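You operate a simulated robot arm through the tools that you are given. There is no shell and no other tool. Be economical: measure what you need, move in short steps, check, and stop when the job is done.

You are at the controls of a simulated two-armed robot. One attempt, no reset.

Task
Put two of the beakers from the blue table top on the front bench top. Then take the rack marked good on the blue table top and put it away on the wall bench beside the printer. Then put the bath from the side bench on the top of the fridge. Then fetch the cassette from the top of the fridge and set it on the black tray. Then take the yellow sponge and put it on the island bench under the shelves. Then pull the analyser door open. The order counts. Set down upright: beaker, rack marked Good.

The check looks at the end state, three seconds after you hand in, the way a careful person would. Anything else that was tipped, shoved, dropped, spilled or broken makes it a failure.

Robot
Two 6-joint arms with three-finger grippers on one trunk, on a base that drives. Base frame: it is fixed to the floor where the robot stands at the start and does not move with it; the origin is under the middle of the robot, x ahead of it, y to its left, z up; the surface under the hand at the start is at about z = 883. Units: mm, degrees, N and s.
The left shoulder is at the start at [21, 170, 1523], the right one opposite. With the tool pointing down near the work surface each hand reaches from about 320 to 600 mm from the robot's upright axis, wherever it stands, measured 20 degrees to its own side. Places, roughly: analyser door [2100, 1000, 300]; bath [-3000, 0, 1000]; beaker [1000, 250, 1000]; beaker (4x4x5 cm) [500, 0, 900]; black tray (21x13x3 cm) [-3300, 1200, 1200]; cassette [-3000, 1250, 1250]; front bench top [-1000, -300, 900]; island bench under the shelves [600, -1500, 900]; rack marked Good [500, 250, 1000]; top of the fridge [-3100, 1100, 1200]; wall bench beside the printer [2500, -1200, 900]; yellow sponge (5x9x4 cm) [-2900, -600, 900]. Payload 2.2 kg a hand.
Tool frame (each hand has its own): the origin (TCP) lies between the finger pads and is the grasp point; the fingertips stand 25 mm ahead of it; z points along the fingers, y is the line along which they close. Largest opening 104 mm; the body of the gripper starts 74 mm behind the TCP.
Orientation is that of the tool frame in the base frame, as [roll, pitch, yaw] about the fixed x, y, z axes, in that order (R = Rz(yaw) Ry(pitch) Rx(roll)). With the fingers straight down and closing along the base's y, the tool's x points along the base's -x, its y along +y and its z along -z.

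Tools
- The arms move only by the tool step_arm. It takes "left_targets", "right_targets" or both (then of equal length, played together; a hand with none holds still); each is one flat list of numbers, 7 for each row, row after row: the finger opening in m, from 0 to 0.104, then the shift along the base's x, y, z in m, then the turn, a rotation vector about the base's x, y, z in degrees. In form: [hand, dx, dy, dz, wx, wy, wz, hand, dx, dy, dz, wx, wy, wz, ...]. A call has 1 to 12 rows; each row shifts and turns the commanded pose from where the row before left it. A row lasts 0.2 s, in which the tool goes at most 50 mm and 8.6 degrees; a call with a longer step from one row to the next is refused whole, and so is a gripper value outside its range. Where a pose cannot be reached the arm comes as near as it can. A force on the tool above 40 N (or 10 N above the force at the start of the call, whichever is more), or a blocked arm, ends the call early, and 0.2 s more pass. Each finger halts on what it meets, pressing with about 41 N; the grip force reading is that of the motor and also rises with nothing between the fingers. The clock runs only during rows and for 0.2 s after the last one: add rows that do not move to give the fingers time. The reply holds the time, the measured pose of the TCP, the force on the tool along the base axes, the opening and the grip force, in the units named above and with some noise, with the torque about the TCP (base axes, N m) and any sound that the robot's microphone picked up.
- Cameras (640 x 400 px; columns grow to the right, rows downward): "scene" is now at [150, 6.6, 1434.6]; the picture's right is [0.02, -1.00, 0.00], its down [-0.60, -0.01, -0.80] and it looks along [0.80, 0.02, -0.60] (base axes); focal length 256 px, centre (320, 200). "left" rides on the left gripper at [82, -3, -104] in its tool frame; the picture's right is [0.04, 1.00, 0.00], its down [-0.75, 0.03, -0.66] and it looks along [-0.66, 0.03, 0.75] (tool axes); focal length 256 px, centre (320, 200). "right" rides on the right gripper at [82, 3, -104] in its tool frame; the picture's right is [-0.04, 1.00, 0.00], its down [-0.75, -0.03, -0.66] and it looks along [-0.66, -0.03, 0.75] (tool axes); focal length 256 px, centre (320, 200). There is no depth. A picture from a camera that has moved, and an enlarged one, comes with that camera's place and axes in the base frame and with its lens. The place of the scene camera against the robot may be out by one fixed shift of up to 25 mm in any direction.
- capture(camera): a new picture of that camera. It takes no simulated time.
- raise_lower(by): slides the trunk up (or, below 0, down) by that many mm; the arms and the scene camera ride with it, the base frame stays. It gives what a move gives, with no picture.
- steer(legs): drives the robot by 1 to 6 legs, each [ahead, left, turn to the left] in mm, mm and degrees, along the robot's own axes; the way and the turn of a leg run together, so that a leg with both is an arc; at most 1500 mm and 180 degrees a leg. The arms and the cameras ride along, it lands a little off, and it stops where it bumps. It gives what a move gives.
- turn_head(pan, tilt): turns the head with the scene camera to pan (to the left, within 60 degrees either way) and tilt (down, from -29 to 69), counted from straight ahead of the robot. It gives what a move gives.
- zoom(camera, box): a new picture of the part [left, top, right, bottom] of that camera's present view, enlarged. It takes no simulated time.
- hand_in(): hands the job in; it is judged then, once.

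Work in short steps. Places have to be worked out from the pictures, the camera data and where the tool is seen: move nearer, look again, correct. Check each grasp and each placing, and mend what went wrong. You have 196 turns and 192 pictures in all, those below and enlarged ones among them. Open the grippers and draw the arms clear of the work before you hand the job in, unless the task says otherwise.

The tools are called after "Request:" as a command line: name --argument value ..., lists and objects as JSON in quotes. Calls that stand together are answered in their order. step_arm: Moves the arms, as the interface text tells. Its arguments: {"type":"object","properties":{"left_targets":{"type":"array","items":{"type":"number"}},"right_targets":{"type":"array","items":{"type":"number"}}},"required":[]} The other tools are called the same way: raise_lower (by) slides the trunk up or down; steer (legs) drives the base; turn_head (pan, tilt) turns the head that bears the scene camera; capture (camera) takes a picture; zoom (camera, box) takes an enlarged picture of a part of a camera's view; hand_in () hands the job in.

At the start:

```text
clock: 0.0
left_tool_pos: [498.0, 330.9, 1090.4]
left_tool_rot: [180.0, 0.0, 180.0]
left_force: [0.0, 0.6, 0.2]
left_wrist_torque: [-0.02, 0.02, 0.01]
left_grip_width: 103.9
left_gripper_force: 0.0
right_tool_pos: [602.2, -181.8, 1218.4]
right_tool_rot: [-180.0, 0.0, 180.0]
right_force: [-0.6, -0.3, 0.5]
right_wrist_torque: [0.0, -0.02, -0.01]
right_grip_width: 104.0
right_gripper_force: 0.0
trunk travel left (down, up): [-715.0, 27.0]
robot x, y, heading: [-2.6, 0.4, -0.0]
head pan, tilt: [1.2, 36.7]
```

scene: 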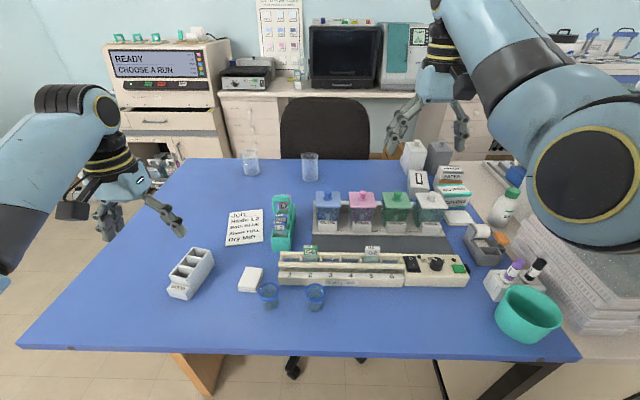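
right: 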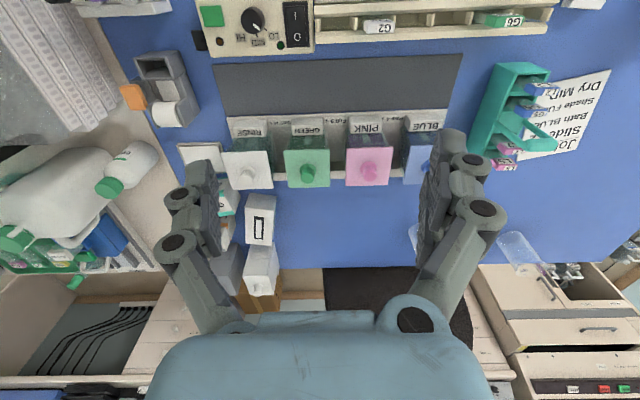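
left: 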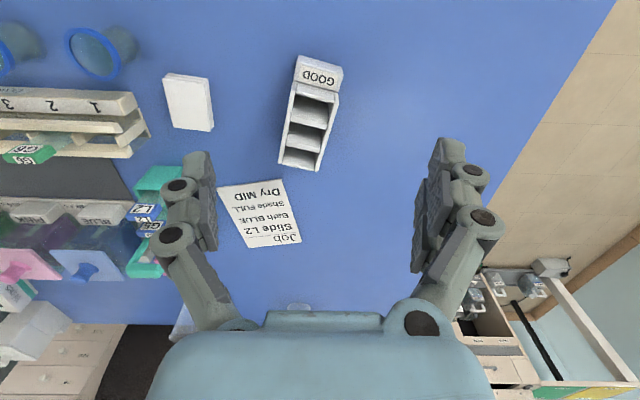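

The small blue-rimmed beakers look to be near [480,25] and [480,130]. I zoom in on them to check.

Request:
zoom --camera "scene" --box '[160, 220, 360, 345]'

Request:
zoom --camera "scene" --box '[220, 120, 420, 245]'

```text
3.20 times, centred on (260, 282) of scene
camera zoom: at [150.0, 6.6, 1434.6], right [0.02, -1.0, 0.0], down [-0.6, -0.01, -0.8], along [0.8, 0.02, -0.6], focal length 820 px, centre (512, -64)
```

zoom: 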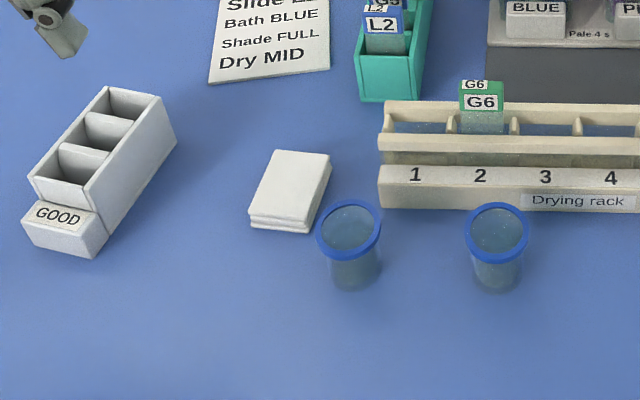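

```text
3.20 times, centred on (320, 182) of scene
camera zoom: at [150.0, 6.6, 1434.6], right [0.02, -1.0, 0.0], down [-0.6, -0.01, -0.8], along [0.8, 0.02, -0.6], focal length 820 px, centre (320, 256)
```

zoom: 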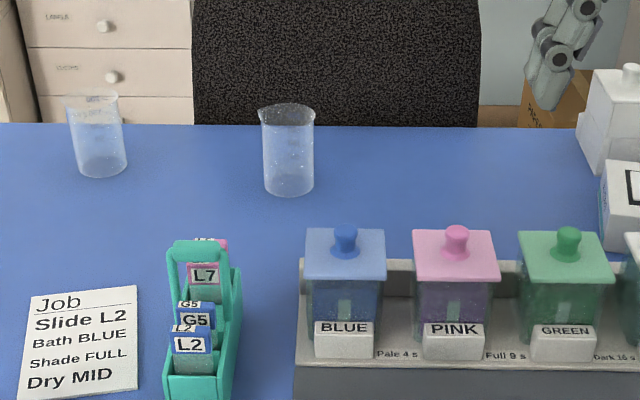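

The cups are open with blue rims. Both cameras put the left one at about [479,130]. I bring the left hand above it.

Request:
step_arm --left_targets '[0.09, -0.004, -0.04, 0, 0, 0, 0, 0.09, -0.004, -0.04, 0, 0, 0, 0, 0.09, -0.004, -0.04, 0, 0, 0, 0, 0.09, -0.004, -0.04, 0, 0, 0, 0, 0.09, -0.003, -0.04, 0, 0, 0, 0, 0.08, 0, 0, -0.03, 0, 0, 0]'

Request:
capture --camera "left"

```text
clock: 1.6
left_tool_pos: [491.2, 180.0, 1061.3]
left_tool_rot: [175.7, 1.2, -178.4]
left_force: [0.2, -0.1, -0.3]
left_wrist_torque: [0.0, -0.01, 0.0]
left_grip_width: 80.0
left_gripper_force: 0.1
right_tool_pos: [602.1, -181.6, 1220.4]
right_tool_rot: [180.0, 0.0, 180.0]
right_force: [-0.8, -0.4, 0.3]
right_wrist_torque: [-0.01, -0.02, -0.01]
right_grip_width: 104.0
right_gripper_force: 0.0
trunk travel left (down, up): [-715.0, 27.0]
robot x, y, heading: [0.9, 1.7, -0.2]
head pan, tilt: [1.2, 36.7]
stopped in row 6 (left hand): the arm was blocked; the commanded pose is now the measured one
```

```text
186 pictures are left
camera left: at [408.8, 166.6, 1164.0], right [-0.07, 0.99, 0.07], down [0.74, 0.0, 0.67], along [0.67, 0.1, -0.74], focal length 256 px, centre (320, 200)
```

left: 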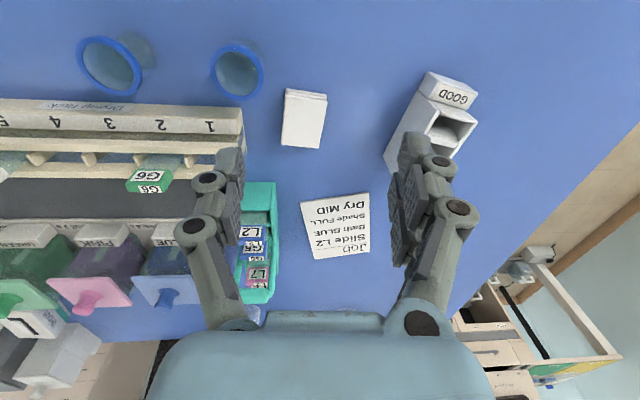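

The left hand can't reach that far across. I drive the robot a little to the right so the beaker falls inside the hand's zone.

Request:
steer --legs '[[0, -75, 0]]'

```text
clock: 2.6
left_tool_pos: [492.1, 104.5, 1062.2]
left_tool_rot: [175.6, 1.2, -178.3]
left_force: [-0.7, -0.3, -0.4]
left_wrist_torque: [0.04, 0.02, 0.05]
left_grip_width: 79.7
left_gripper_force: 0.0
right_tool_pos: [602.5, -257.3, 1218.4]
right_tool_rot: [179.9, 0.1, 179.9]
right_force: [-0.6, 0.3, 1.1]
right_wrist_torque: [0.1, 0.0, -0.01]
right_grip_width: 104.1
right_gripper_force: 0.0
trunk travel left (down, up): [-715.0, 27.0]
robot x, y, heading: [1.0, -74.9, 0.1]
head pan, tilt: [1.2, 36.7]
```

The left hand is at y=104. I straighten it and move above about [478,124,1040], then look again.

Request:
step_arm --left_targets '[0.08, -0.007, 0.01, 0, -2.1, 0.6, -0.8, 0.08, -0.007, 0.01, 0, -2.2, 0.6, -0.8, 0.08, 0, 0, -0.02, 0, 0, 0]'

Request:
capture --camera "left"

```text
clock: 3.4
left_tool_pos: [477.2, 127.0, 1039.8]
left_tool_rot: [-179.9, 0.0, -180.0]
left_force: [0.7, 0.2, 0.0]
left_wrist_torque: [-0.01, -0.06, 0.02]
left_grip_width: 79.8
left_gripper_force: 0.1
right_tool_pos: [602.6, -255.9, 1219.9]
right_tool_rot: [-179.9, 0.0, 179.8]
right_force: [-0.1, 0.3, -0.6]
right_wrist_torque: [0.01, 0.01, 0.0]
right_grip_width: 103.9
right_gripper_force: 0.0
trunk travel left (down, up): [-715.0, 27.0]
robot x, y, heading: [2.8, -71.5, 0.2]
head pan, tilt: [1.2, 36.7]
```

```text
185 pictures are left
camera left: at [396.3, 123.5, 1145.7], right [-0.04, 1.0, 0.0], down [0.75, 0.03, 0.66], along [0.66, 0.03, -0.75], focal length 256 px, centre (320, 200)
```

left: 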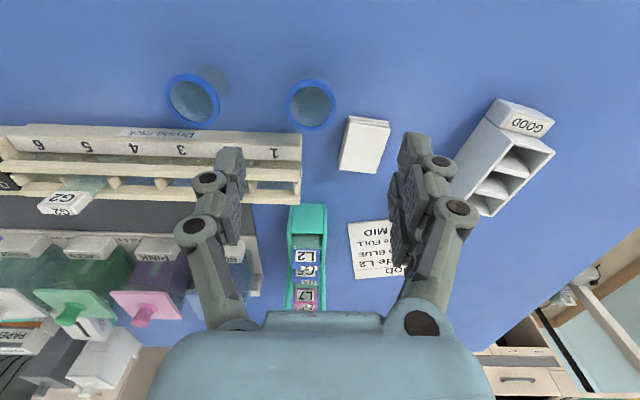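

The rim centre is at about [478,119]. I shift to it, descend to z 915, and close.

Request:
step_arm --left_targets '[0.07, 0.001, -0.008, -0.03, 0, 0, 0, 0.07, 0, 0, -0.04, 0, 0, 0, 0.07, 0, 0, -0.035, 0, 0, 0, 0.07, 0, 0, -0.02, 0, 0, 0, 0.07, 0, 0, 0, 0, 0, 0, 0.02, 0, 0, 0, 0, 0, 0, 0.02, 0, 0, 0, 0, 0, 0, 0.02, 0, 0, 0, 0, 0, 0]'

Request:
capture --camera "left"

```text
clock: 5.2
left_tool_pos: [479.0, 117.6, 918.3]
left_tool_rot: [-180.0, 0.0, -179.9]
left_force: [0.2, -0.2, -0.2]
left_wrist_torque: [0.0, -0.01, 0.02]
left_grip_width: 35.6
left_gripper_force: 40.2
right_tool_pos: [602.0, -256.9, 1220.0]
right_tool_rot: [180.0, 0.1, 179.9]
right_force: [0.2, -0.1, 0.2]
right_wrist_torque: [-0.05, -0.02, 0.01]
right_grip_width: 104.0
right_gripper_force: 0.0
trunk travel left (down, up): [-715.0, 27.0]
robot x, y, heading: [1.6, -78.2, -0.2]
head pan, tilt: [1.2, 36.7]
```

```text
184 pictures are left
camera left: at [397.8, 113.9, 1022.3], right [-0.04, 1.0, 0.0], down [0.75, 0.03, 0.66], along [0.66, 0.03, -0.75], focal length 256 px, centre (320, 200)
```

left: 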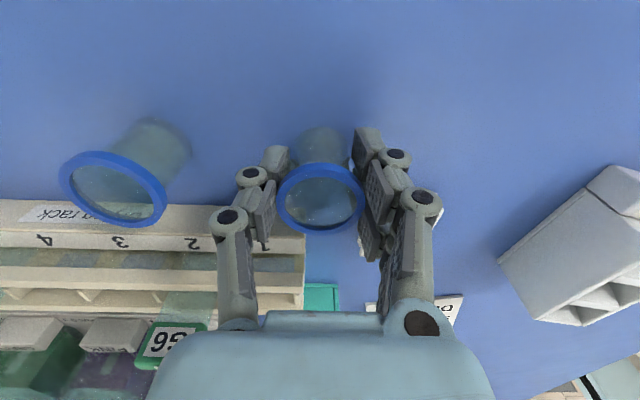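

The first beaker is gripped at 35.6 mm. I lift it and drive left so the right hand can take the second one.

Request:
step_arm --left_targets '[0.02, 0, 0, 0.03, 0, 0, 0, 0.02, 0, 0, 0.045, 0, 0, 0, 0.02, 0, 0, 0.045, 0, 0, 0, 0.02, 0, 0, 0.045, 0, 0, 0, 0.02, 0, 0.03, 0.01, 0, 0, 0, 0.02, 0, 0.04, 0, 0, 0, 0, 0.02, 0, 0.04, 0, 0, 0, 0]' --right_targets '[0.08, -0.02, 0, 0, 0, 0, 0, 0.08, -0.02, 0, 0, 0, 0, 0, 0.08, -0.02, 0, 0, 0, 0, 0, 0.08, -0.02, 0, -0.02, 0, 0, 0, 0.08, -0.02, 0, -0.04, 0, 0, 0, 0.08, -0.02, 0, -0.04, 0, 0, 0, 0.08, 0, 0, -0.04, 0, 0, 0]'

Request:
steer --legs '[[0, 280, 0]]'

Request:
capture --camera "right"

Request:
capture --camera "left"

```text
clock: 6.8
left_tool_pos: [481.1, 227.8, 1091.1]
left_tool_rot: [179.9, 0.0, -180.0]
left_force: [0.3, 0.5, -0.7]
left_wrist_torque: [-0.02, 0.0, -0.01]
left_grip_width: 35.9
left_gripper_force: 41.0
right_tool_pos: [513.0, -251.7, 1051.5]
right_tool_rot: [-179.9, 0.1, 179.9]
right_force: [-0.5, 0.2, 0.3]
right_wrist_torque: [-0.01, 0.01, -0.01]
right_grip_width: 79.9
right_gripper_force: 0.0
right hand out of reach, approached as far as the arm can: row 1, 2, 3
trunk travel left (down, up): [-715.0, 27.0]
robot x, y, heading: [0.3, -73.7, -0.2]
head pan, tilt: [1.2, 36.7]
```

```text
clock: 8.8
left_tool_pos: [480.9, 510.8, 1091.0]
left_tool_rot: [-180.0, 0.0, -179.9]
left_force: [-0.8, 0.7, 1.0]
left_wrist_torque: [-0.02, 0.02, 0.01]
left_grip_width: 35.7
left_gripper_force: 40.9
right_tool_pos: [514.4, 29.9, 1051.9]
right_tool_rot: [-179.9, 0.0, 179.9]
right_force: [-0.5, 0.0, -0.1]
right_wrist_torque: [-0.05, 0.0, 0.01]
right_grip_width: 79.9
right_gripper_force: 0.0
trunk travel left (down, up): [-715.0, 27.0]
robot x, y, heading: [-0.5, 207.6, -0.2]
head pan, tilt: [1.2, 36.7]
```

```text
183 pictures are left
camera right: at [435.0, 33.0, 1157.3], right [0.04, 1.0, 0.0], down [0.75, -0.03, 0.66], along [0.66, -0.03, -0.75], focal length 256 px, centre (320, 200)
```

right: 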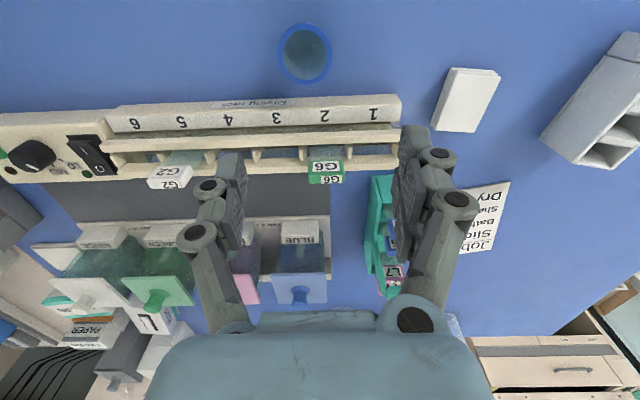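

```text
182 pictures are left
camera left: at [400.3, 506.4, 1196.0], right [-0.04, 1.0, 0.0], down [0.75, 0.03, 0.66], along [0.66, 0.03, -0.75], focal length 256 px, centre (320, 200)
```

left: 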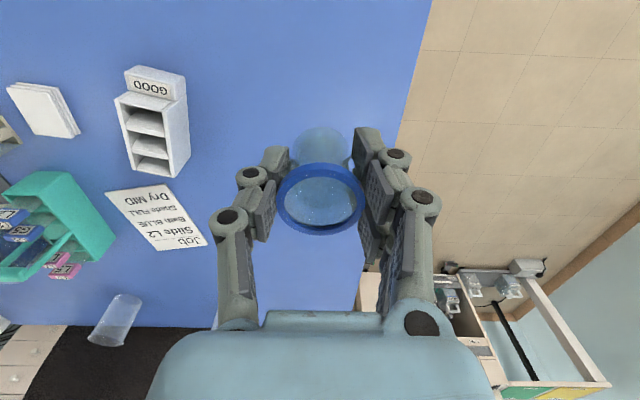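

The second beaker is at about [480,19]. I move over it, descend and close.

Request:
step_arm --right_targets '[0.07, -0.017, -0.0055, 0, 0, 0, 0, 0.07, -0.017, -0.0055, 0, 0, 0, 0, 0.07, 0, 0, -0.04, 0, 0, 0, 0.07, 0, 0, -0.04, 0, 0, 0, 0.07, 0, 0, -0.035, 0, 0, 0, 0.07, 0, 0, -0.019, 0, 0, 0, 0.07, 0, 0, 0, 0, 0, 0, 0.02, 0, 0, 0, 0, 0, 0, 0.02, 0, 0, 0, 0, 0, 0, 0.02, 0, 0, 0, 0, 0, 0]'

Request:
capture --camera "right"

```text
clock: 11.0
left_tool_pos: [481.0, 509.4, 1090.7]
left_tool_rot: [180.0, 0.0, -180.0]
left_force: [-0.3, -0.3, 0.0]
left_wrist_torque: [0.03, 0.01, -0.02]
left_grip_width: 35.5
left_gripper_force: 40.9
right_tool_pos: [479.3, 18.4, 919.7]
right_tool_rot: [180.0, 0.0, 180.0]
right_force: [0.7, 0.6, 0.5]
right_wrist_torque: [-0.02, -0.02, -0.03]
right_grip_width: 36.9
right_gripper_force: 41.0
trunk travel left (down, up): [-715.0, 27.0]
robot x, y, heading: [0.3, 206.0, -0.0]
head pan, tilt: [1.2, 36.7]
```

```text
181 pictures are left
camera right: at [400.2, 21.5, 1023.9], right [0.04, 1.0, 0.0], down [0.75, -0.03, 0.66], along [0.66, -0.03, -0.75], focal length 256 px, centre (320, 200)
```

right: 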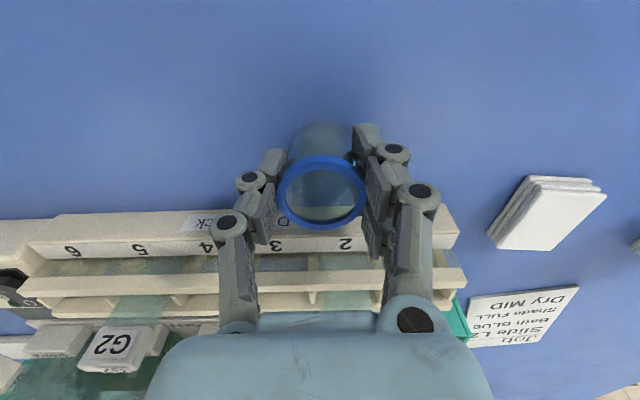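

Both are gripped. I lift the second beaker and draw both hands in towards the body before turning.

Request:
step_arm --left_targets '[0.02, -0.01, 0, 0, 0, 0, 0, 0.02, -0.01, 0, 0, 0, 0, 0, 0.02, -0.02, 0, 0, 0, 0, 0, 0.02, -0.02, 0, 0, 0, 0, 0, 0.02, -0.02, 0, 0, 0, 0, 0, 0.02, -0.02, 0, 0, 0, 0, 0]' --right_targets '[0.02, 0, 0, 0.03, 0, 0, 0, 0.02, 0, 0, 0.045, 0, 0, 0, 0.02, 0, 0, 0.045, 0, 0, 0, 0.02, -0.02, 0, 0.045, 0, 0, 0, 0.02, -0.03, 0, 0.01, 0, 0, 0, 0.02, -0.03, 0, 0, 0, 0, 0]'

Request:
turn_head --pan 60 --tilt 25

Request:
capture --camera "scene"

Request:
turn_head --pan -60 --tilt 25

Request:
capture --camera "scene"

```text
clock: 12.4
left_tool_pos: [381.4, 510.0, 1089.8]
left_tool_rot: [-179.9, 0.3, -180.0]
left_force: [0.0, -0.1, -0.5]
left_wrist_torque: [0.0, 0.0, 0.0]
left_grip_width: 35.6
left_gripper_force: 41.0
right_tool_pos: [402.2, 11.4, 1094.3]
right_tool_rot: [-179.0, 0.6, 179.7]
right_force: [0.3, 1.1, -0.7]
right_wrist_torque: [0.01, -0.03, -0.03]
right_grip_width: 36.6
right_gripper_force: 41.2
trunk travel left (down, up): [-715.0, 27.0]
robot x, y, heading: [1.6, 205.6, -0.3]
head pan, tilt: [1.2, 36.7]
```

```text
clock: 13.7
left_tool_pos: [382.7, 509.5, 1090.2]
left_tool_rot: [-179.9, 0.2, 180.0]
left_force: [-0.1, 0.7, -0.3]
left_wrist_torque: [0.01, -0.01, 0.04]
left_grip_width: 35.5
left_gripper_force: 40.7
right_tool_pos: [403.4, 11.6, 1090.9]
right_tool_rot: [-179.0, 0.2, 179.7]
right_force: [-0.7, -0.9, -0.6]
right_wrist_torque: [0.01, 0.0, 0.0]
right_grip_width: 36.6
right_gripper_force: 41.1
trunk travel left (down, up): [-715.0, 27.0]
robot x, y, heading: [0.1, 206.4, -0.1]
head pan, tilt: [60.0, 25.0]
```

```text
180 pictures are left
camera scene: at [109.5, 292.7, 1453.0], right [0.86, -0.5, 0.0], down [-0.21, -0.37, -0.91], along [0.45, 0.78, -0.42], focal length 256 px, centre (320, 200)
```

scene: 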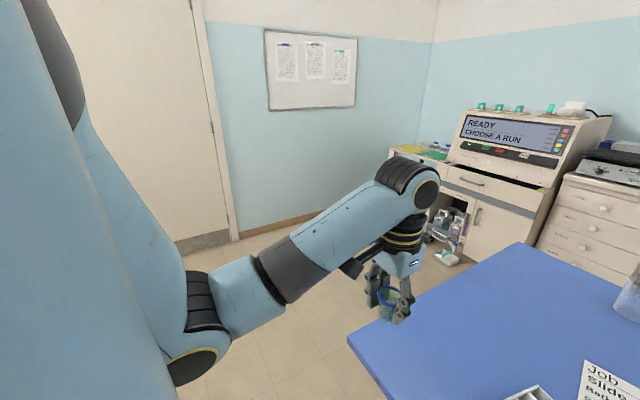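

```text
clock: 15.7
left_tool_pos: [382.4, 508.9, 1091.7]
left_tool_rot: [-179.9, 0.2, -180.0]
left_force: [0.2, 0.0, -0.2]
left_wrist_torque: [-0.01, -0.01, 0.02]
left_grip_width: 35.5
left_gripper_force: 41.1
right_tool_pos: [400.1, 11.5, 1089.8]
right_tool_rot: [-179.2, 0.1, 179.7]
right_force: [0.2, 0.3, -0.3]
right_wrist_torque: [-0.01, 0.01, 0.0]
right_grip_width: 36.5
right_gripper_force: 40.6
trunk travel left (down, up): [-715.0, 27.0]
robot x, y, heading: [1.9, 210.1, -0.1]
head pan, tilt: [-60.0, 25.0]
```

```text
179 pictures are left
camera scene: at [109.1, 133.2, 1453.0], right [-0.87, -0.5, 0.0], down [-0.21, 0.37, -0.91], along [0.45, -0.79, -0.42], focal length 256 px, centre (320, 200)
```

scene: 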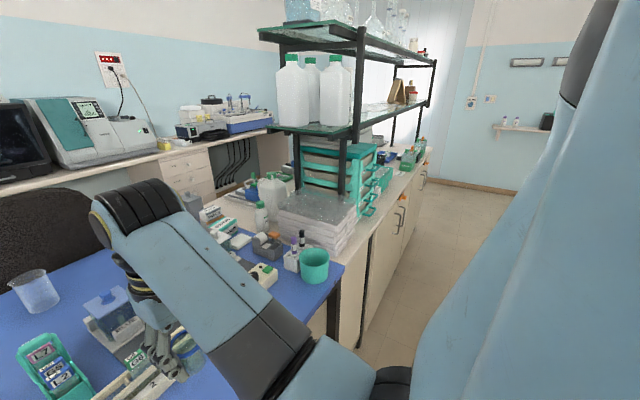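

The left side is open floor. I turn left 90° in place and look towards the rear of the start pose.

Request:
steer --legs '[[0, 0, 90]]'

Request:
turn_head --pan 60 --tilt 25

Request:
capture --camera "scene"

```text
clock: 19.9
left_tool_pos: [-290.9, 597.8, 1090.6]
left_tool_rot: [-179.9, 0.2, -91.6]
left_force: [0.2, 0.2, -0.8]
left_wrist_torque: [0.0, 0.0, 0.05]
left_grip_width: 35.5
left_gripper_force: 41.5
right_tool_pos: [208.2, 605.1, 1090.4]
right_tool_rot: [-179.0, 0.2, -91.7]
right_force: [0.5, -0.4, 0.1]
right_wrist_torque: [-0.01, 0.01, -0.02]
right_grip_width: 36.3
right_gripper_force: 40.8
trunk travel left (down, up): [-715.0, 27.0]
robot x, y, heading: [-1.7, 207.0, 88.6]
head pan, tilt: [-60.0, 25.0]
```

```text
clock: 21.9
left_tool_pos: [-290.4, 598.4, 1090.4]
left_tool_rot: [-179.9, 0.1, -91.5]
left_force: [-0.8, 0.1, -0.1]
left_wrist_torque: [0.01, 0.01, 0.0]
left_grip_width: 35.6
left_gripper_force: 40.9
right_tool_pos: [208.2, 605.1, 1089.9]
right_tool_rot: [-179.1, 0.2, -91.7]
right_force: [-0.7, -0.1, -0.1]
right_wrist_torque: [0.0, 0.02, 0.01]
right_grip_width: 36.3
right_gripper_force: 40.9
trunk travel left (down, up): [-715.0, 27.0]
robot x, y, heading: [0.7, 206.6, 88.3]
head pan, tilt: [60.0, 25.0]
```

```text
178 pictures are left
camera scene: at [-84.0, 331.7, 1453.0], right [0.52, 0.85, 0.0], down [0.36, -0.22, -0.91], along [-0.77, 0.47, -0.42], focal length 256 px, centre (320, 200)
```

scene: 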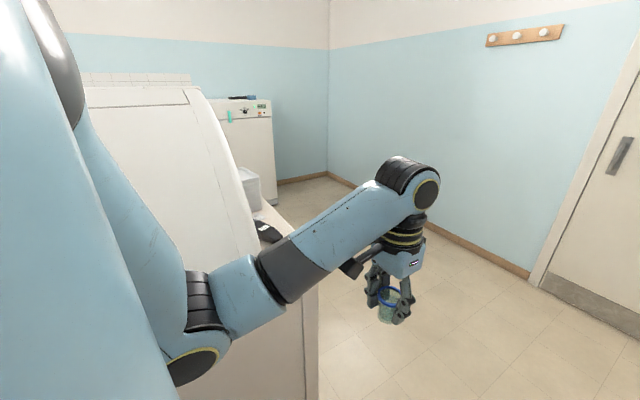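

There is a large machine on the front bench, whose edge is at about x=-620. My arm radius of about 500 is clear of it. I finish the turn and look.

Request:
steer --legs '[[0, 0, 91]]'

Request:
turn_head --pan 0 --tilt 35

Request:
capture --camera "scene"

```text
clock: 26.1
left_tool_pos: [-383.6, -89.1, 1091.1]
left_tool_rot: [-179.9, 0.1, -0.5]
left_force: [-0.2, 0.4, -1.0]
left_wrist_torque: [0.0, 0.02, -0.03]
left_grip_width: 35.5
left_gripper_force: 40.7
right_tool_pos: [-398.1, 409.2, 1089.7]
right_tool_rot: [-179.1, 0.1, -0.7]
right_force: [-0.4, -0.1, -0.1]
right_wrist_torque: [0.01, 0.0, 0.01]
right_grip_width: 36.4
right_gripper_force: 40.9
trunk travel left (down, up): [-715.0, 27.0]
robot x, y, heading: [-1.3, 210.7, 179.4]
head pan, tilt: [60.0, 25.0]
```

```text
clock: 27.4
left_tool_pos: [-383.8, -89.1, 1091.7]
left_tool_rot: [-179.8, 0.2, -0.5]
left_force: [-0.1, 0.0, 0.0]
left_wrist_torque: [-0.01, 0.03, 0.0]
left_grip_width: 35.5
left_gripper_force: 41.9
right_tool_pos: [-399.1, 409.5, 1089.9]
right_tool_rot: [-178.9, 0.2, -0.7]
right_force: [-0.8, -0.4, -0.2]
right_wrist_torque: [0.01, -0.01, -0.03]
right_grip_width: 36.2
right_gripper_force: 40.8
trunk travel left (down, up): [-715.0, 27.0]
robot x, y, heading: [-3.9, 211.1, 179.0]
head pan, tilt: [0.0, 35.0]
```

```text
177 pictures are left
camera scene: at [-165.8, 214.5, 1437.2], right [0.01, 1.0, 0.0], down [0.57, -0.01, -0.82], along [-0.82, 0.01, -0.57], focal length 256 px, centre (320, 200)
```

scene: 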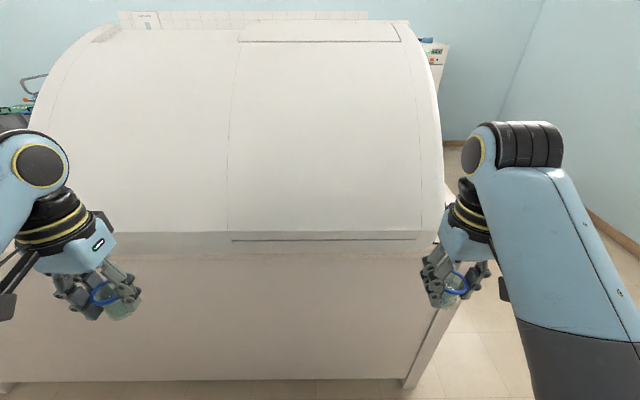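

The machine fills this part of the bench, so the open front bench top must lie further to my left. I drive 500 mm left and look.

Request:
steer --legs '[[0, 500, 0]]'

Request:
capture --camera "scene"

```text
clock: 30.4
left_tool_pos: [-382.6, -594.9, 1091.4]
left_tool_rot: [-179.8, 0.3, 0.0]
left_force: [-0.1, 0.3, -1.2]
left_wrist_torque: [0.01, -0.01, -0.02]
left_grip_width: 35.7
left_gripper_force: 41.0
right_tool_pos: [-403.7, -95.2, 1089.7]
right_tool_rot: [-179.0, 0.2, -0.3]
right_force: [-0.6, 0.5, 0.5]
right_wrist_torque: [-0.01, 0.01, 0.01]
right_grip_width: 36.3
right_gripper_force: 41.1
trunk travel left (down, up): [-715.0, 27.0]
robot x, y, heading: [-4.4, -290.9, -180.0]
head pan, tilt: [0.0, 35.0]
```

```text
176 pictures are left
camera scene: at [-168.4, -287.2, 1437.2], right [0.0, 1.0, 0.0], down [0.57, 0.0, -0.82], along [-0.82, 0.0, -0.57], focal length 256 px, centre (320, 200)
```

scene: 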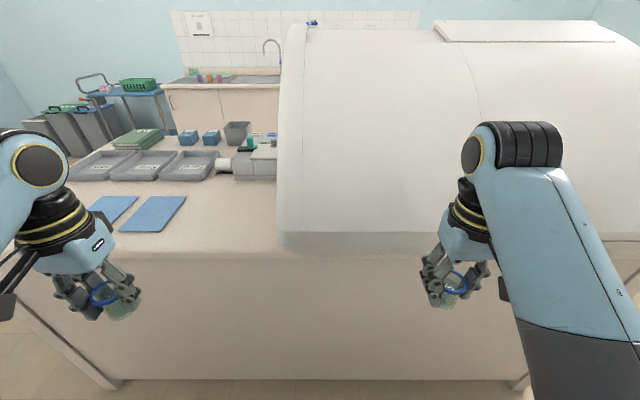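

The bench is clear between the machine (y>-411) and the blue pads (y<-815). I'll place the left beaker at about [-780,-680] and the right at about [-780,-540], so I drive closer now.

Request:
steer --legs '[[0, 180, 0], [225, 0, 0]]'

Request:
step_arm --left_targets '[0.02, -0.04, 0.02, 0, 0, 0, 0, 0.02, -0.045, 0.02, 0, 0, 0, 0, 0.02, -0.045, 0.025, 0, 0, 0, 0, 0.02, -0.04, 0.03, 0, 0, 0, 0]'

Request:
capture --camera "left"

Request:
capture --camera "scene"

```text
clock: 32.7
left_tool_pos: [-501.8, -772.4, 1090.5]
left_tool_rot: [-179.8, 0.2, 0.1]
left_force: [0.7, 0.1, 0.5]
left_wrist_torque: [0.02, 0.02, 0.0]
left_grip_width: 35.7
left_gripper_force: 41.0
right_tool_pos: [-516.9, -273.6, 1090.0]
right_tool_rot: [-179.2, -1.4, 0.2]
right_force: [1.5, 0.1, -0.6]
right_wrist_torque: [-0.02, 0.08, 0.02]
right_grip_width: 36.2
right_gripper_force: 41.2
trunk travel left (down, up): [-715.0, 27.0]
robot x, y, heading: [-124.8, -469.8, -180.3]
head pan, tilt: [0.0, 35.0]
stopped in leg 2: the force on the tool passed its limit at 121 N (the readings are from after the stop); the commanded pose is now the measured one
```

```text
refused: row 3 steps farther than a row can; nothing moved
```

```text
175 pictures are left
camera left: at [-419.6, -769.5, 1195.0], right [0.04, -1.0, 0.0], down [-0.75, -0.03, 0.66], along [-0.66, -0.03, -0.75], focal length 256 px, centre (320, 200)
```

left: 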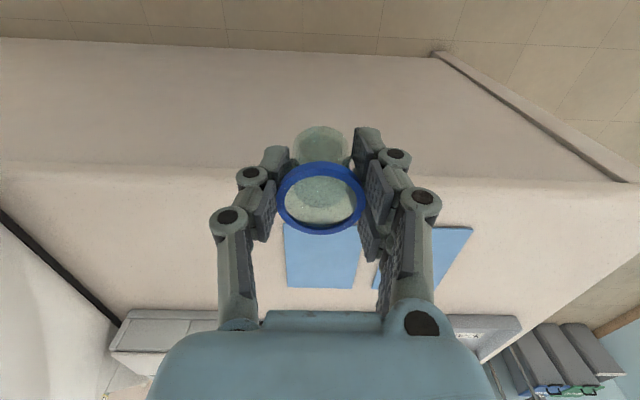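

```text
174 pictures are left
camera scene: at [-287.2, -466.2, 1437.3], right [0.0, 1.0, 0.0], down [0.57, 0.0, -0.82], along [-0.82, 0.0, -0.57], focal length 256 px, centre (320, 200)
```

scene: 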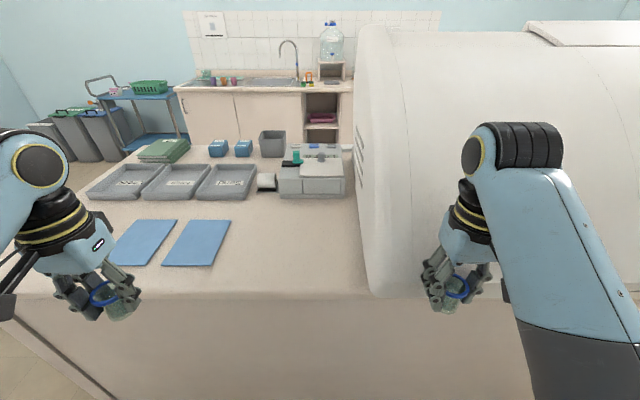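

The right hand touched the bulging machine, so I back off at once. Then I go left until both hands are clear of it (machine side at y≈-335), before moving forward again.

Request:
steer --legs '[[-70, 0, 0], [0, 225, 0]]'

Request:
capture --camera "scene"

Request:
capture --camera "right"

```text
clock: 35.0
left_tool_pos: [-432.6, -998.1, 1090.9]
left_tool_rot: [-179.9, 0.2, 0.3]
left_force: [0.7, -0.1, -0.4]
left_wrist_torque: [-0.01, -0.05, 0.0]
left_grip_width: 35.5
left_gripper_force: 40.9
right_tool_pos: [-450.2, -499.8, 1090.0]
right_tool_rot: [-179.1, -1.4, 0.2]
right_force: [-0.4, -0.4, -0.3]
right_wrist_torque: [0.0, 0.02, 0.03]
right_grip_width: 36.3
right_gripper_force: 41.0
trunk travel left (down, up): [-715.0, 27.0]
robot x, y, heading: [-50.3, -696.9, -179.8]
head pan, tilt: [0.0, 35.0]
```

```text
173 pictures are left
camera scene: at [-218.8, -691.7, 1437.2], right [0.0, 1.0, 0.0], down [0.57, 0.0, -0.82], along [-0.82, 0.0, -0.57], focal length 256 px, centre (320, 200)
```

scene: 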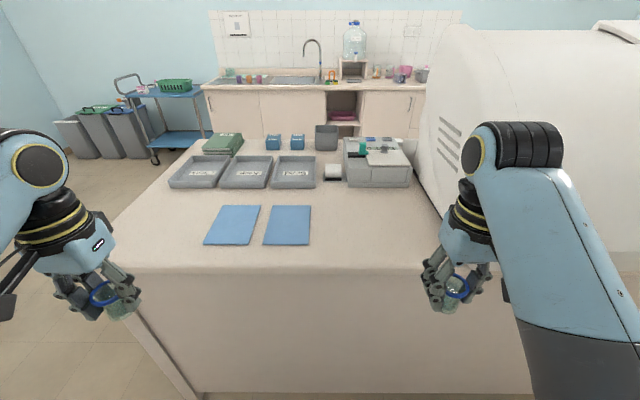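

```text
172 pictures are left
camera right: at [-367.7, -505.1, 1196.8], right [-0.03, -1.0, -0.02], down [-0.77, 0.02, 0.64], along [-0.64, 0.03, -0.77], focal length 256 px, centre (320, 200)
```

right: 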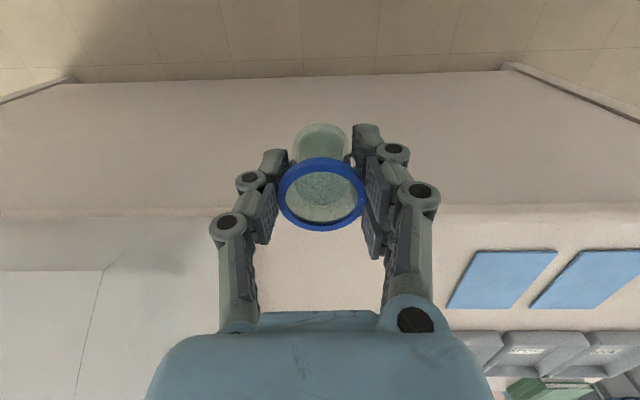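

All clear. I drive forward 210 mm and then check.

Request:
steer --legs '[[210, 0, 0]]'

Request:
step_arm --right_targets '[0.02, -0.04, 0.0, 0, -0.4, -0.7, 0, 0.02, -0.04, 0, -0.02, -0.4, -0.7, 0, 0.02, -0.03, 0, -0.03, 0, 0, 0, 0.02, 0, 0, -0.04, 0, 0, 0, 0.02, 0, 0, -0.03, 0, 0, 0]'

Request:
capture --camera "right"

```text
clock: 36.7
left_tool_pos: [-642.3, -997.3, 1090.0]
left_tool_rot: [-179.9, 0.2, 0.1]
left_force: [-0.2, -0.9, 0.2]
left_wrist_torque: [-0.03, -0.02, 0.02]
left_grip_width: 35.6
left_gripper_force: 41.3
right_tool_pos: [-657.9, -499.7, 1089.0]
right_tool_rot: [-179.1, -1.6, 0.2]
right_force: [0.4, 0.0, 0.0]
right_wrist_torque: [0.02, -0.02, 0.01]
right_grip_width: 36.4
right_gripper_force: 41.2
trunk travel left (down, up): [-715.0, 27.0]
robot x, y, heading: [-263.6, -696.3, -179.9]
head pan, tilt: [0.0, 35.0]
```

```text
clock: 37.9
left_tool_pos: [-638.8, -998.7, 1091.7]
left_tool_rot: [-179.8, 0.5, 0.1]
left_force: [1.2, -0.1, -0.6]
left_wrist_torque: [0.02, 0.02, 0.01]
left_grip_width: 35.5
left_gripper_force: 41.0
right_tool_pos: [-767.2, -498.9, 976.0]
right_tool_rot: [-179.9, -2.0, 0.2]
right_force: [-1.9, 2.2, 27.7]
right_wrist_torque: [0.09, 0.45, -0.01]
right_grip_width: 36.6
right_gripper_force: 40.8
trunk travel left (down, up): [-715.0, 27.0]
robot x, y, heading: [-262.7, -696.6, -179.9]
head pan, tilt: [0.0, 35.0]
```

```text
171 pictures are left
camera right: at [-687.4, -501.9, 1084.0], right [-0.04, -1.0, 0.0], down [-0.78, 0.03, 0.63], along [-0.63, 0.03, -0.78], focal length 256 px, centre (320, 200)
```

right: 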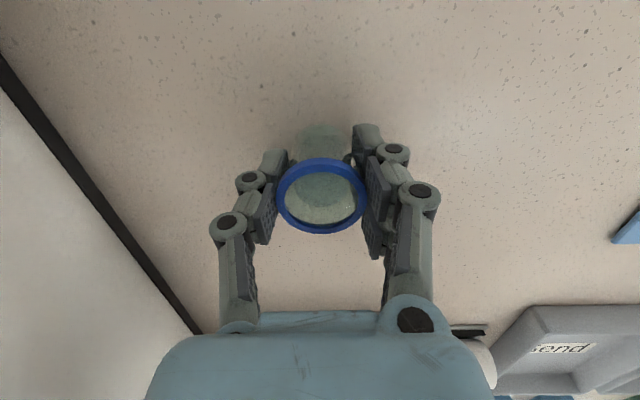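

Contact came at TCP z=976, so this bench stands at about 940. I back up 6 mm, fix the 2° pitch and settle gently.

Request:
step_arm --right_targets '[0.02, 0, 0, 0.008, 0, 1, 0, 0.02, 0, 0, 0, 0, 1, 0, 0.02, 0, 0, 0, 0, 0, 0]'

```text
clock: 38.7
left_tool_pos: [-642.2, -997.1, 1089.1]
left_tool_rot: [-179.9, 0.2, 0.1]
left_force: [0.0, -0.9, 0.3]
left_wrist_torque: [0.02, 0.0, 0.01]
left_grip_width: 35.4
left_gripper_force: 40.6
right_tool_pos: [-765.1, -499.0, 976.9]
right_tool_rot: [-179.9, -0.8, 0.2]
right_force: [-0.7, -0.4, -0.5]
right_wrist_torque: [-0.03, -0.04, 0.0]
right_grip_width: 35.9
right_gripper_force: 41.1
trunk travel left (down, up): [-715.0, 27.0]
robot x, y, heading: [-258.4, -696.3, -179.9]
head pan, tilt: [0.0, 35.0]
```

Request:
step_arm --right_targets '[0.02, 0, 0, -0.002, 0, 0.8, 0, 0.02, 0, 0, -0.001, 0, 0, 0, 0.03, 0, 0, 0, 0, 0, 0, 0.045, 0, 0, 0, 0, 0, 0, 0.07, 0, 0, 0, 0, 0, 0, 0.07, 0, 0, 0, 0, 0, 0, 0.07, 0, 0, 0.02, 0, 0, 0, 0.07, 0, 0, 0.03, 0, 0, 0, 0.07, 0, 0, 0.04, 0, 0, 0, 0.07, 0, 0, 0.04, 0, 0, 0]'

Request:
capture --camera "right"

```text
clock: 40.9
left_tool_pos: [-642.5, -997.3, 1089.8]
left_tool_rot: [-179.9, 0.3, 0.1]
left_force: [-0.6, 0.3, 0.4]
left_wrist_torque: [0.0, -0.02, 0.03]
left_grip_width: 35.4
left_gripper_force: 41.7
right_tool_pos: [-765.1, -497.8, 1104.3]
right_tool_rot: [-179.9, -0.1, 0.2]
right_force: [-0.2, 0.6, 0.1]
right_wrist_torque: [0.02, -0.01, 0.0]
right_grip_width: 70.0
right_gripper_force: 0.2
trunk travel left (down, up): [-715.0, 27.0]
robot x, y, heading: [-262.4, -696.4, -179.8]
head pan, tilt: [0.0, 35.0]
```

```text
170 pictures are left
camera right: at [-682.2, -501.5, 1209.5], right [-0.04, -1.0, 0.0], down [-0.75, 0.03, 0.66], along [-0.65, 0.02, -0.76], focal length 256 px, centre (320, 200)
```

right: 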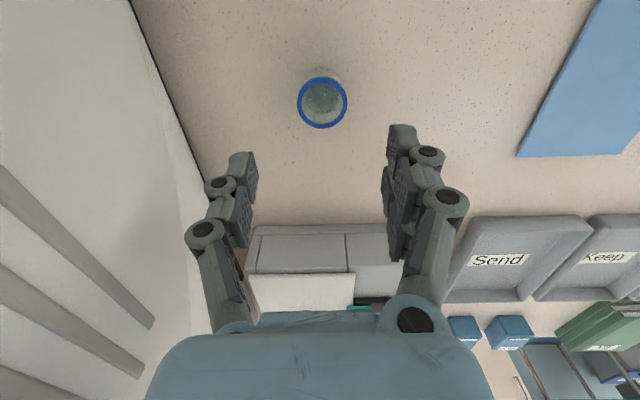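

The beaker stands upright. I draw the right hand in, shift left and turn right 30° so the left hand can reach the free spot while the right hand stays clear of the machine.

Request:
step_arm --right_targets '[0.07, 0.04, 0, 0, 0, 0, 0, 0.07, 0.045, 0, 0, 0, 0, 0, 0.07, 0.045, 0, 0, 0, 0, 0, 0.07, 0.02, 0, 0, 0, 0, 0]'

Request:
steer --legs '[[0, 49, 0], [0, 0, -30]]'

```text
clock: 41.9
left_tool_pos: [-640.5, -997.2, 1089.8]
left_tool_rot: [-179.9, 0.2, 0.2]
left_force: [-0.4, -0.2, -0.4]
left_wrist_torque: [-0.05, 0.03, 0.01]
left_grip_width: 35.4
left_gripper_force: 41.2
right_tool_pos: [-627.6, -490.9, 1089.0]
right_tool_rot: [-178.3, 0.9, 0.2]
right_force: [0.6, -1.0, 0.1]
right_wrist_torque: [0.02, 0.0, -0.03]
right_grip_width: 70.0
right_gripper_force: 0.1
right hand out of reach, approached as far as the arm can: row 2, 3
trunk travel left (down, up): [-715.0, 27.0]
robot x, y, heading: [-259.7, -694.0, -179.9]
head pan, tilt: [0.0, 35.0]
```

```text
clock: 44.3
left_tool_pos: [-741.3, -816.7, 1090.1]
left_tool_rot: [-179.9, 0.2, -29.8]
left_force: [-0.1, 0.9, -0.1]
left_wrist_torque: [0.02, 0.0, 0.02]
left_grip_width: 35.4
left_gripper_force: 41.0
right_tool_pos: [-472.8, -386.6, 1083.9]
right_tool_rot: [-178.4, 0.3, -29.8]
right_force: [0.0, -0.2, 0.8]
right_wrist_torque: [0.0, -0.02, 0.02]
right_grip_width: 70.1
right_gripper_force: 0.0
trunk travel left (down, up): [-715.0, 27.0]
robot x, y, heading: [-260.2, -744.3, 149.9]
head pan, tilt: [0.0, 35.0]
```

Now I move the left hand to [-765,-650] and descend to just above the expected contact at z≈975.

Request:
step_arm --left_targets '[0.02, -0.006, 0.04, 0, 0, 0, 0, 0.02, -0.006, 0.042, 0, 0, 0, 0, 0.02, -0.006, 0.042, 0, 0, 0, 0, 0.02, -0.006, 0.043, 0, 0, 0, 0, 0.02, 0, 0, -0.04, 0, 0, 0, 0.02, 0, 0, -0.04, 0, 0, 0, 0.02, 0, 0, -0.025, 0, 0, 0, 0.02, 0, 0, 0, 0, 0, 0]'

Request:
capture --camera "left"

```text
clock: 46.1
left_tool_pos: [-767.4, -649.7, 984.5]
left_tool_rot: [-180.0, 0.1, -29.8]
left_force: [0.0, 0.3, -1.0]
left_wrist_torque: [0.03, 0.03, 0.0]
left_grip_width: 35.5
left_gripper_force: 40.4
right_tool_pos: [-473.6, -385.6, 1084.4]
right_tool_rot: [-178.2, 0.3, -29.8]
right_force: [0.4, 0.6, 0.1]
right_wrist_torque: [0.01, 0.01, 0.0]
right_grip_width: 70.2
right_gripper_force: 0.1
trunk travel left (down, up): [-715.0, 27.0]
robot x, y, heading: [-257.1, -742.7, 150.3]
head pan, tilt: [0.0, 35.0]
```

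```text
169 pictures are left
camera left: at [-692.2, -688.1, 1088.8], right [-0.46, -0.89, 0.0], down [-0.67, 0.35, 0.66], along [-0.58, 0.31, -0.75], focal length 256 px, centre (320, 200)
```

left: 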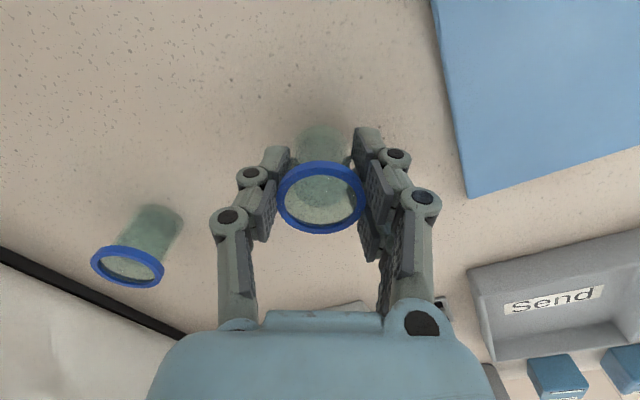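

The spot is free. I lower gently by 10 mm to touch.

Request:
step_arm --left_targets '[0.02, 0, 0, -0.005, 0, 0, 0, 0.02, 0, 0, -0.003, 0, 0, 0, 0.02, 0, 0, -0.002, 0, 0, 0]'

```text
clock: 46.9
left_tool_pos: [-765.2, -649.6, 977.7]
left_tool_rot: [-179.9, 0.5, -29.7]
left_force: [1.3, -4.5, 25.1]
left_wrist_torque: [-0.28, -0.19, 0.04]
left_grip_width: 35.6
left_gripper_force: 40.6
right_tool_pos: [-470.4, -386.7, 1085.6]
right_tool_rot: [-178.3, 0.5, -29.8]
right_force: [0.7, 0.7, -1.4]
right_wrist_torque: [-0.01, 0.03, 0.01]
right_grip_width: 70.0
right_gripper_force: 0.1
trunk travel left (down, up): [-715.0, 27.0]
robot x, y, heading: [-263.7, -746.6, 150.0]
head pan, tilt: [0.0, 35.0]
```

Contact. I ease up 2 mm, release and lift.

Request:
step_arm --left_targets '[0.02, 0, 0, 0.002, 0, 0, 0, 0.02, 0, 0, 0, 0, 0, 0, 0.03, 0, 0, 0, 0, 0, 0, 0.045, 0, 0, 0, 0, 0, 0, 0.07, 0, 0, 0, 0, 0, 0, 0.07, 0, 0, 0, 0, 0, 0, 0.07, 0, 0, 0.02, 0, 0, 0, 0.07, 0, 0, 0.03, 0, 0, 0, 0.07, 0, 0, 0.04, 0, 0, 0, 0.07, 0, 0, 0.04, 0, 0, 0]'

Request:
capture --camera "left"

```text
clock: 49.1
left_tool_pos: [-764.0, -649.9, 1105.7]
left_tool_rot: [-179.9, 0.3, -29.7]
left_force: [0.1, -0.1, -0.7]
left_wrist_torque: [0.01, -0.04, 0.02]
left_grip_width: 70.1
left_gripper_force: 0.0
right_tool_pos: [-473.0, -385.3, 1084.9]
right_tool_rot: [-178.2, 0.3, -29.8]
right_force: [-0.1, -0.1, -0.7]
right_wrist_torque: [-0.02, 0.01, -0.01]
right_grip_width: 70.1
right_gripper_force: 0.0
trunk travel left (down, up): [-715.0, 27.0]
robot x, y, heading: [-260.4, -744.7, 149.8]
head pan, tilt: [0.0, 35.0]
```

```text
168 pictures are left
camera left: at [-691.3, -688.3, 1210.7], right [-0.46, -0.89, 0.0], down [-0.67, 0.35, 0.66], along [-0.58, 0.31, -0.75], focal length 256 px, centre (320, 200)
```

left: 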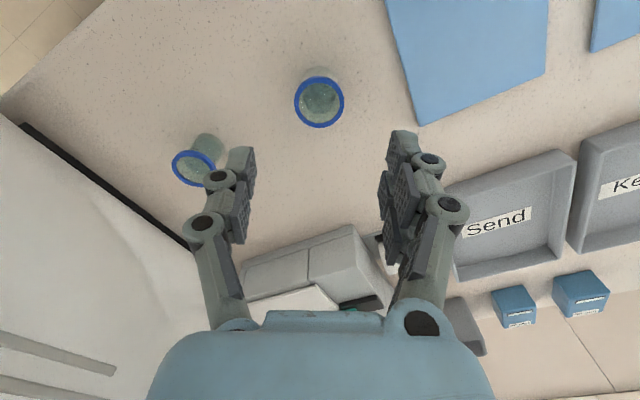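

Both beakers stand on the front bench. I draw the left hand in, then drive back to the blue table and turn to face it.

Request:
step_arm --left_targets '[0.08, 0.035, -0.02, 0, 0, 0, 0, 0.08, 0.035, -0.02, 0, 0, 0, 0, 0.08, 0.035, -0.02, 0, 0, 0, 0]'

Request:
steer --legs '[[-242, -140, 0], [472, -818, 0], [0, 0, -150]]'

Request:
turn_head --pan 0 --tilt 37

Request:
capture --camera "scene"

```text
clock: 49.6
left_tool_pos: [-746.8, -706.9, 1120.1]
left_tool_rot: [175.3, 3.6, -28.7]
left_force: [1.3, -0.7, 0.4]
left_wrist_torque: [0.05, 0.03, -0.01]
left_grip_width: 80.2
left_gripper_force: 0.0
left hand out of reach, approached as far as the arm can: row 2
right_tool_pos: [-471.1, -386.2, 1085.5]
right_tool_rot: [-178.0, 0.4, -29.7]
right_force: [0.1, -0.5, 0.9]
right_wrist_torque: [-0.02, 0.05, -0.01]
right_grip_width: 70.2
right_gripper_force: 0.0
trunk travel left (down, up): [-715.0, 27.0]
robot x, y, heading: [-258.2, -746.8, 149.9]
head pan, tilt: [0.0, 35.0]
stopped in row 2 (left hand): the force on the tool passed its limit at 70 N (the readings are from after the stop); the commanded pose is now the measured one
```

```text
clock: 62.3
left_tool_pos: [475.4, 374.4, 1117.8]
left_tool_rot: [175.3, 3.3, 177.9]
left_force: [-0.1, 0.1, -0.2]
left_wrist_torque: [-0.05, -0.01, 0.01]
left_grip_width: 80.1
left_gripper_force: 0.1
right_tool_pos: [372.6, -36.4, 1084.8]
right_tool_rot: [-178.2, 0.4, 176.9]
right_force: [0.6, 0.0, 0.6]
right_wrist_torque: [-0.03, 0.02, -0.02]
right_grip_width: 69.9
right_gripper_force: 0.0
trunk travel left (down, up): [-715.0, 27.0]
robot x, y, heading: [28.7, 188.1, -3.3]
head pan, tilt: [0.0, 35.0]
```

```text
clock: 63.0
left_tool_pos: [474.3, 373.5, 1116.9]
left_tool_rot: [175.3, 3.2, 177.8]
left_force: [0.4, -0.6, -0.6]
left_wrist_torque: [0.0, 0.01, 0.01]
left_grip_width: 79.8
left_gripper_force: 0.0
right_tool_pos: [373.3, -37.2, 1084.3]
right_tool_rot: [-178.1, 0.3, 176.9]
right_force: [-0.9, -0.1, -0.7]
right_wrist_torque: [-0.02, -0.01, 0.0]
right_grip_width: 70.0
right_gripper_force: 0.1
trunk travel left (down, up): [-715.0, 27.0]
robot x, y, heading: [23.9, 185.9, -3.2]
head pan, tilt: [0.0, 37.0]
```

```text
167 pictures are left
camera scene: at [172.6, 185.0, 1434.2], right [-0.06, -1.0, 0.0], down [-0.6, 0.03, -0.8], along [0.8, -0.05, -0.6], focal length 256 px, centre (320, 200)
```

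scene: 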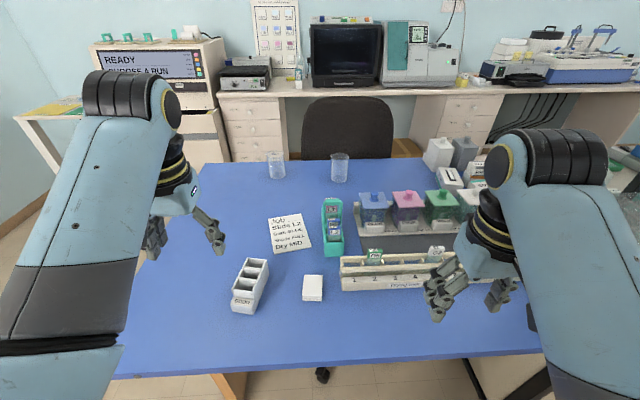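

The rack is near [530,320]. I shift the base right by 70 mm and square the heading, then straighten the left hand and position it above the rack.

Request:
steer --legs '[[0, -70, 3]]'

Request:
step_arm --left_targets '[0.09, 0.0, 0, 0, -2.4, 1.6, 0, 0.09, 0.01, 0.01, 0, -2.3, 1.6, 0, 0.09, 0.01, 0, -0.02, 0, 0, 0]'

Request:
capture --camera "left"

```text
clock: 64.0
left_tool_pos: [463.1, 326.8, 1118.4]
left_tool_rot: [175.1, 3.2, -179.0]
left_force: [-0.3, -1.6, 0.0]
left_wrist_torque: [0.09, -0.02, 0.0]
left_grip_width: 80.0
left_gripper_force: 0.0
right_tool_pos: [383.0, -89.2, 1085.4]
right_tool_rot: [-178.3, 0.4, 179.9]
right_force: [0.4, -0.3, 0.4]
right_wrist_torque: [0.02, -0.03, 0.0]
right_grip_width: 70.0
right_gripper_force: 0.0
trunk travel left (down, up): [-715.0, 27.0]
robot x, y, heading: [15.5, 119.6, -0.2]
head pan, tilt: [0.0, 37.0]
```

```text
clock: 64.8
left_tool_pos: [486.9, 336.5, 1083.1]
left_tool_rot: [-180.0, -0.1, -178.8]
left_force: [0.9, 0.2, 0.4]
left_wrist_torque: [0.01, -0.01, 0.01]
left_grip_width: 89.8
left_gripper_force: 0.0
left hand out of reach, approached as far as the arm can: row 1, 2
right_tool_pos: [383.1, -86.5, 1084.1]
right_tool_rot: [-178.0, 0.3, 179.9]
right_force: [0.0, -0.6, -0.2]
right_wrist_torque: [0.01, 0.0, -0.02]
right_grip_width: 69.9
right_gripper_force: 0.0
trunk travel left (down, up): [-715.0, 27.0]
robot x, y, heading: [21.8, 121.2, -0.3]
head pan, tilt: [0.0, 37.0]
```

```text
166 pictures are left
camera left: at [406.2, 331.8, 1187.6], right [-0.06, 1.0, 0.0], down [0.75, 0.04, 0.66], along [0.66, 0.04, -0.75], focal length 256 px, centre (320, 200)
```

left: 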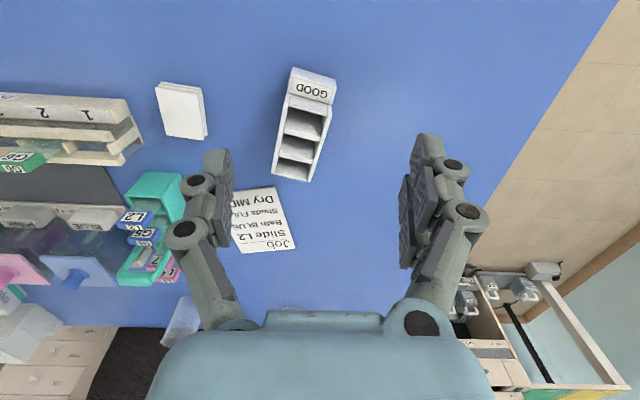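

Request:
zoom --camera "left" --box '[240, 50, 368, 200]'

Request:
zoom --camera "scene" --box '[200, 230, 340, 330]'

```text
2.67 times, centred on (304, 125) of left
camera zoom: at [406.2, 331.8, 1187.6], right [-0.06, 1.0, 0.0], down [0.75, 0.04, 0.66], along [0.66, 0.04, -0.75], focal length 683 px, centre (363, 400)
```

zoom: 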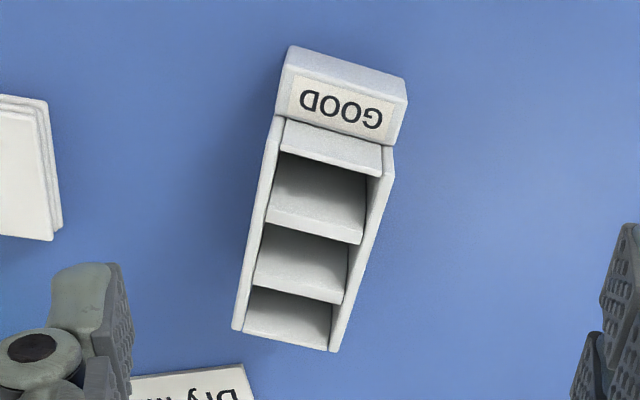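

```text
4.00 times, centred on (270, 280) of scene
camera zoom: at [170.8, 124.0, 1434.1], right [0.0, -1.0, 0.0], down [-0.6, 0.0, -0.8], along [0.8, 0.0, -0.6], focal length 1025 px, centre (520, -120)
```

zoom: 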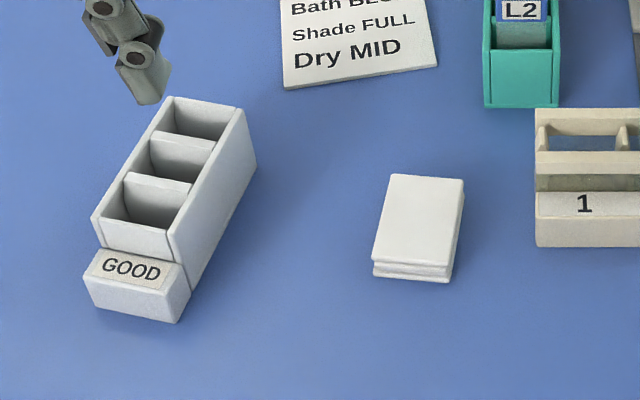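

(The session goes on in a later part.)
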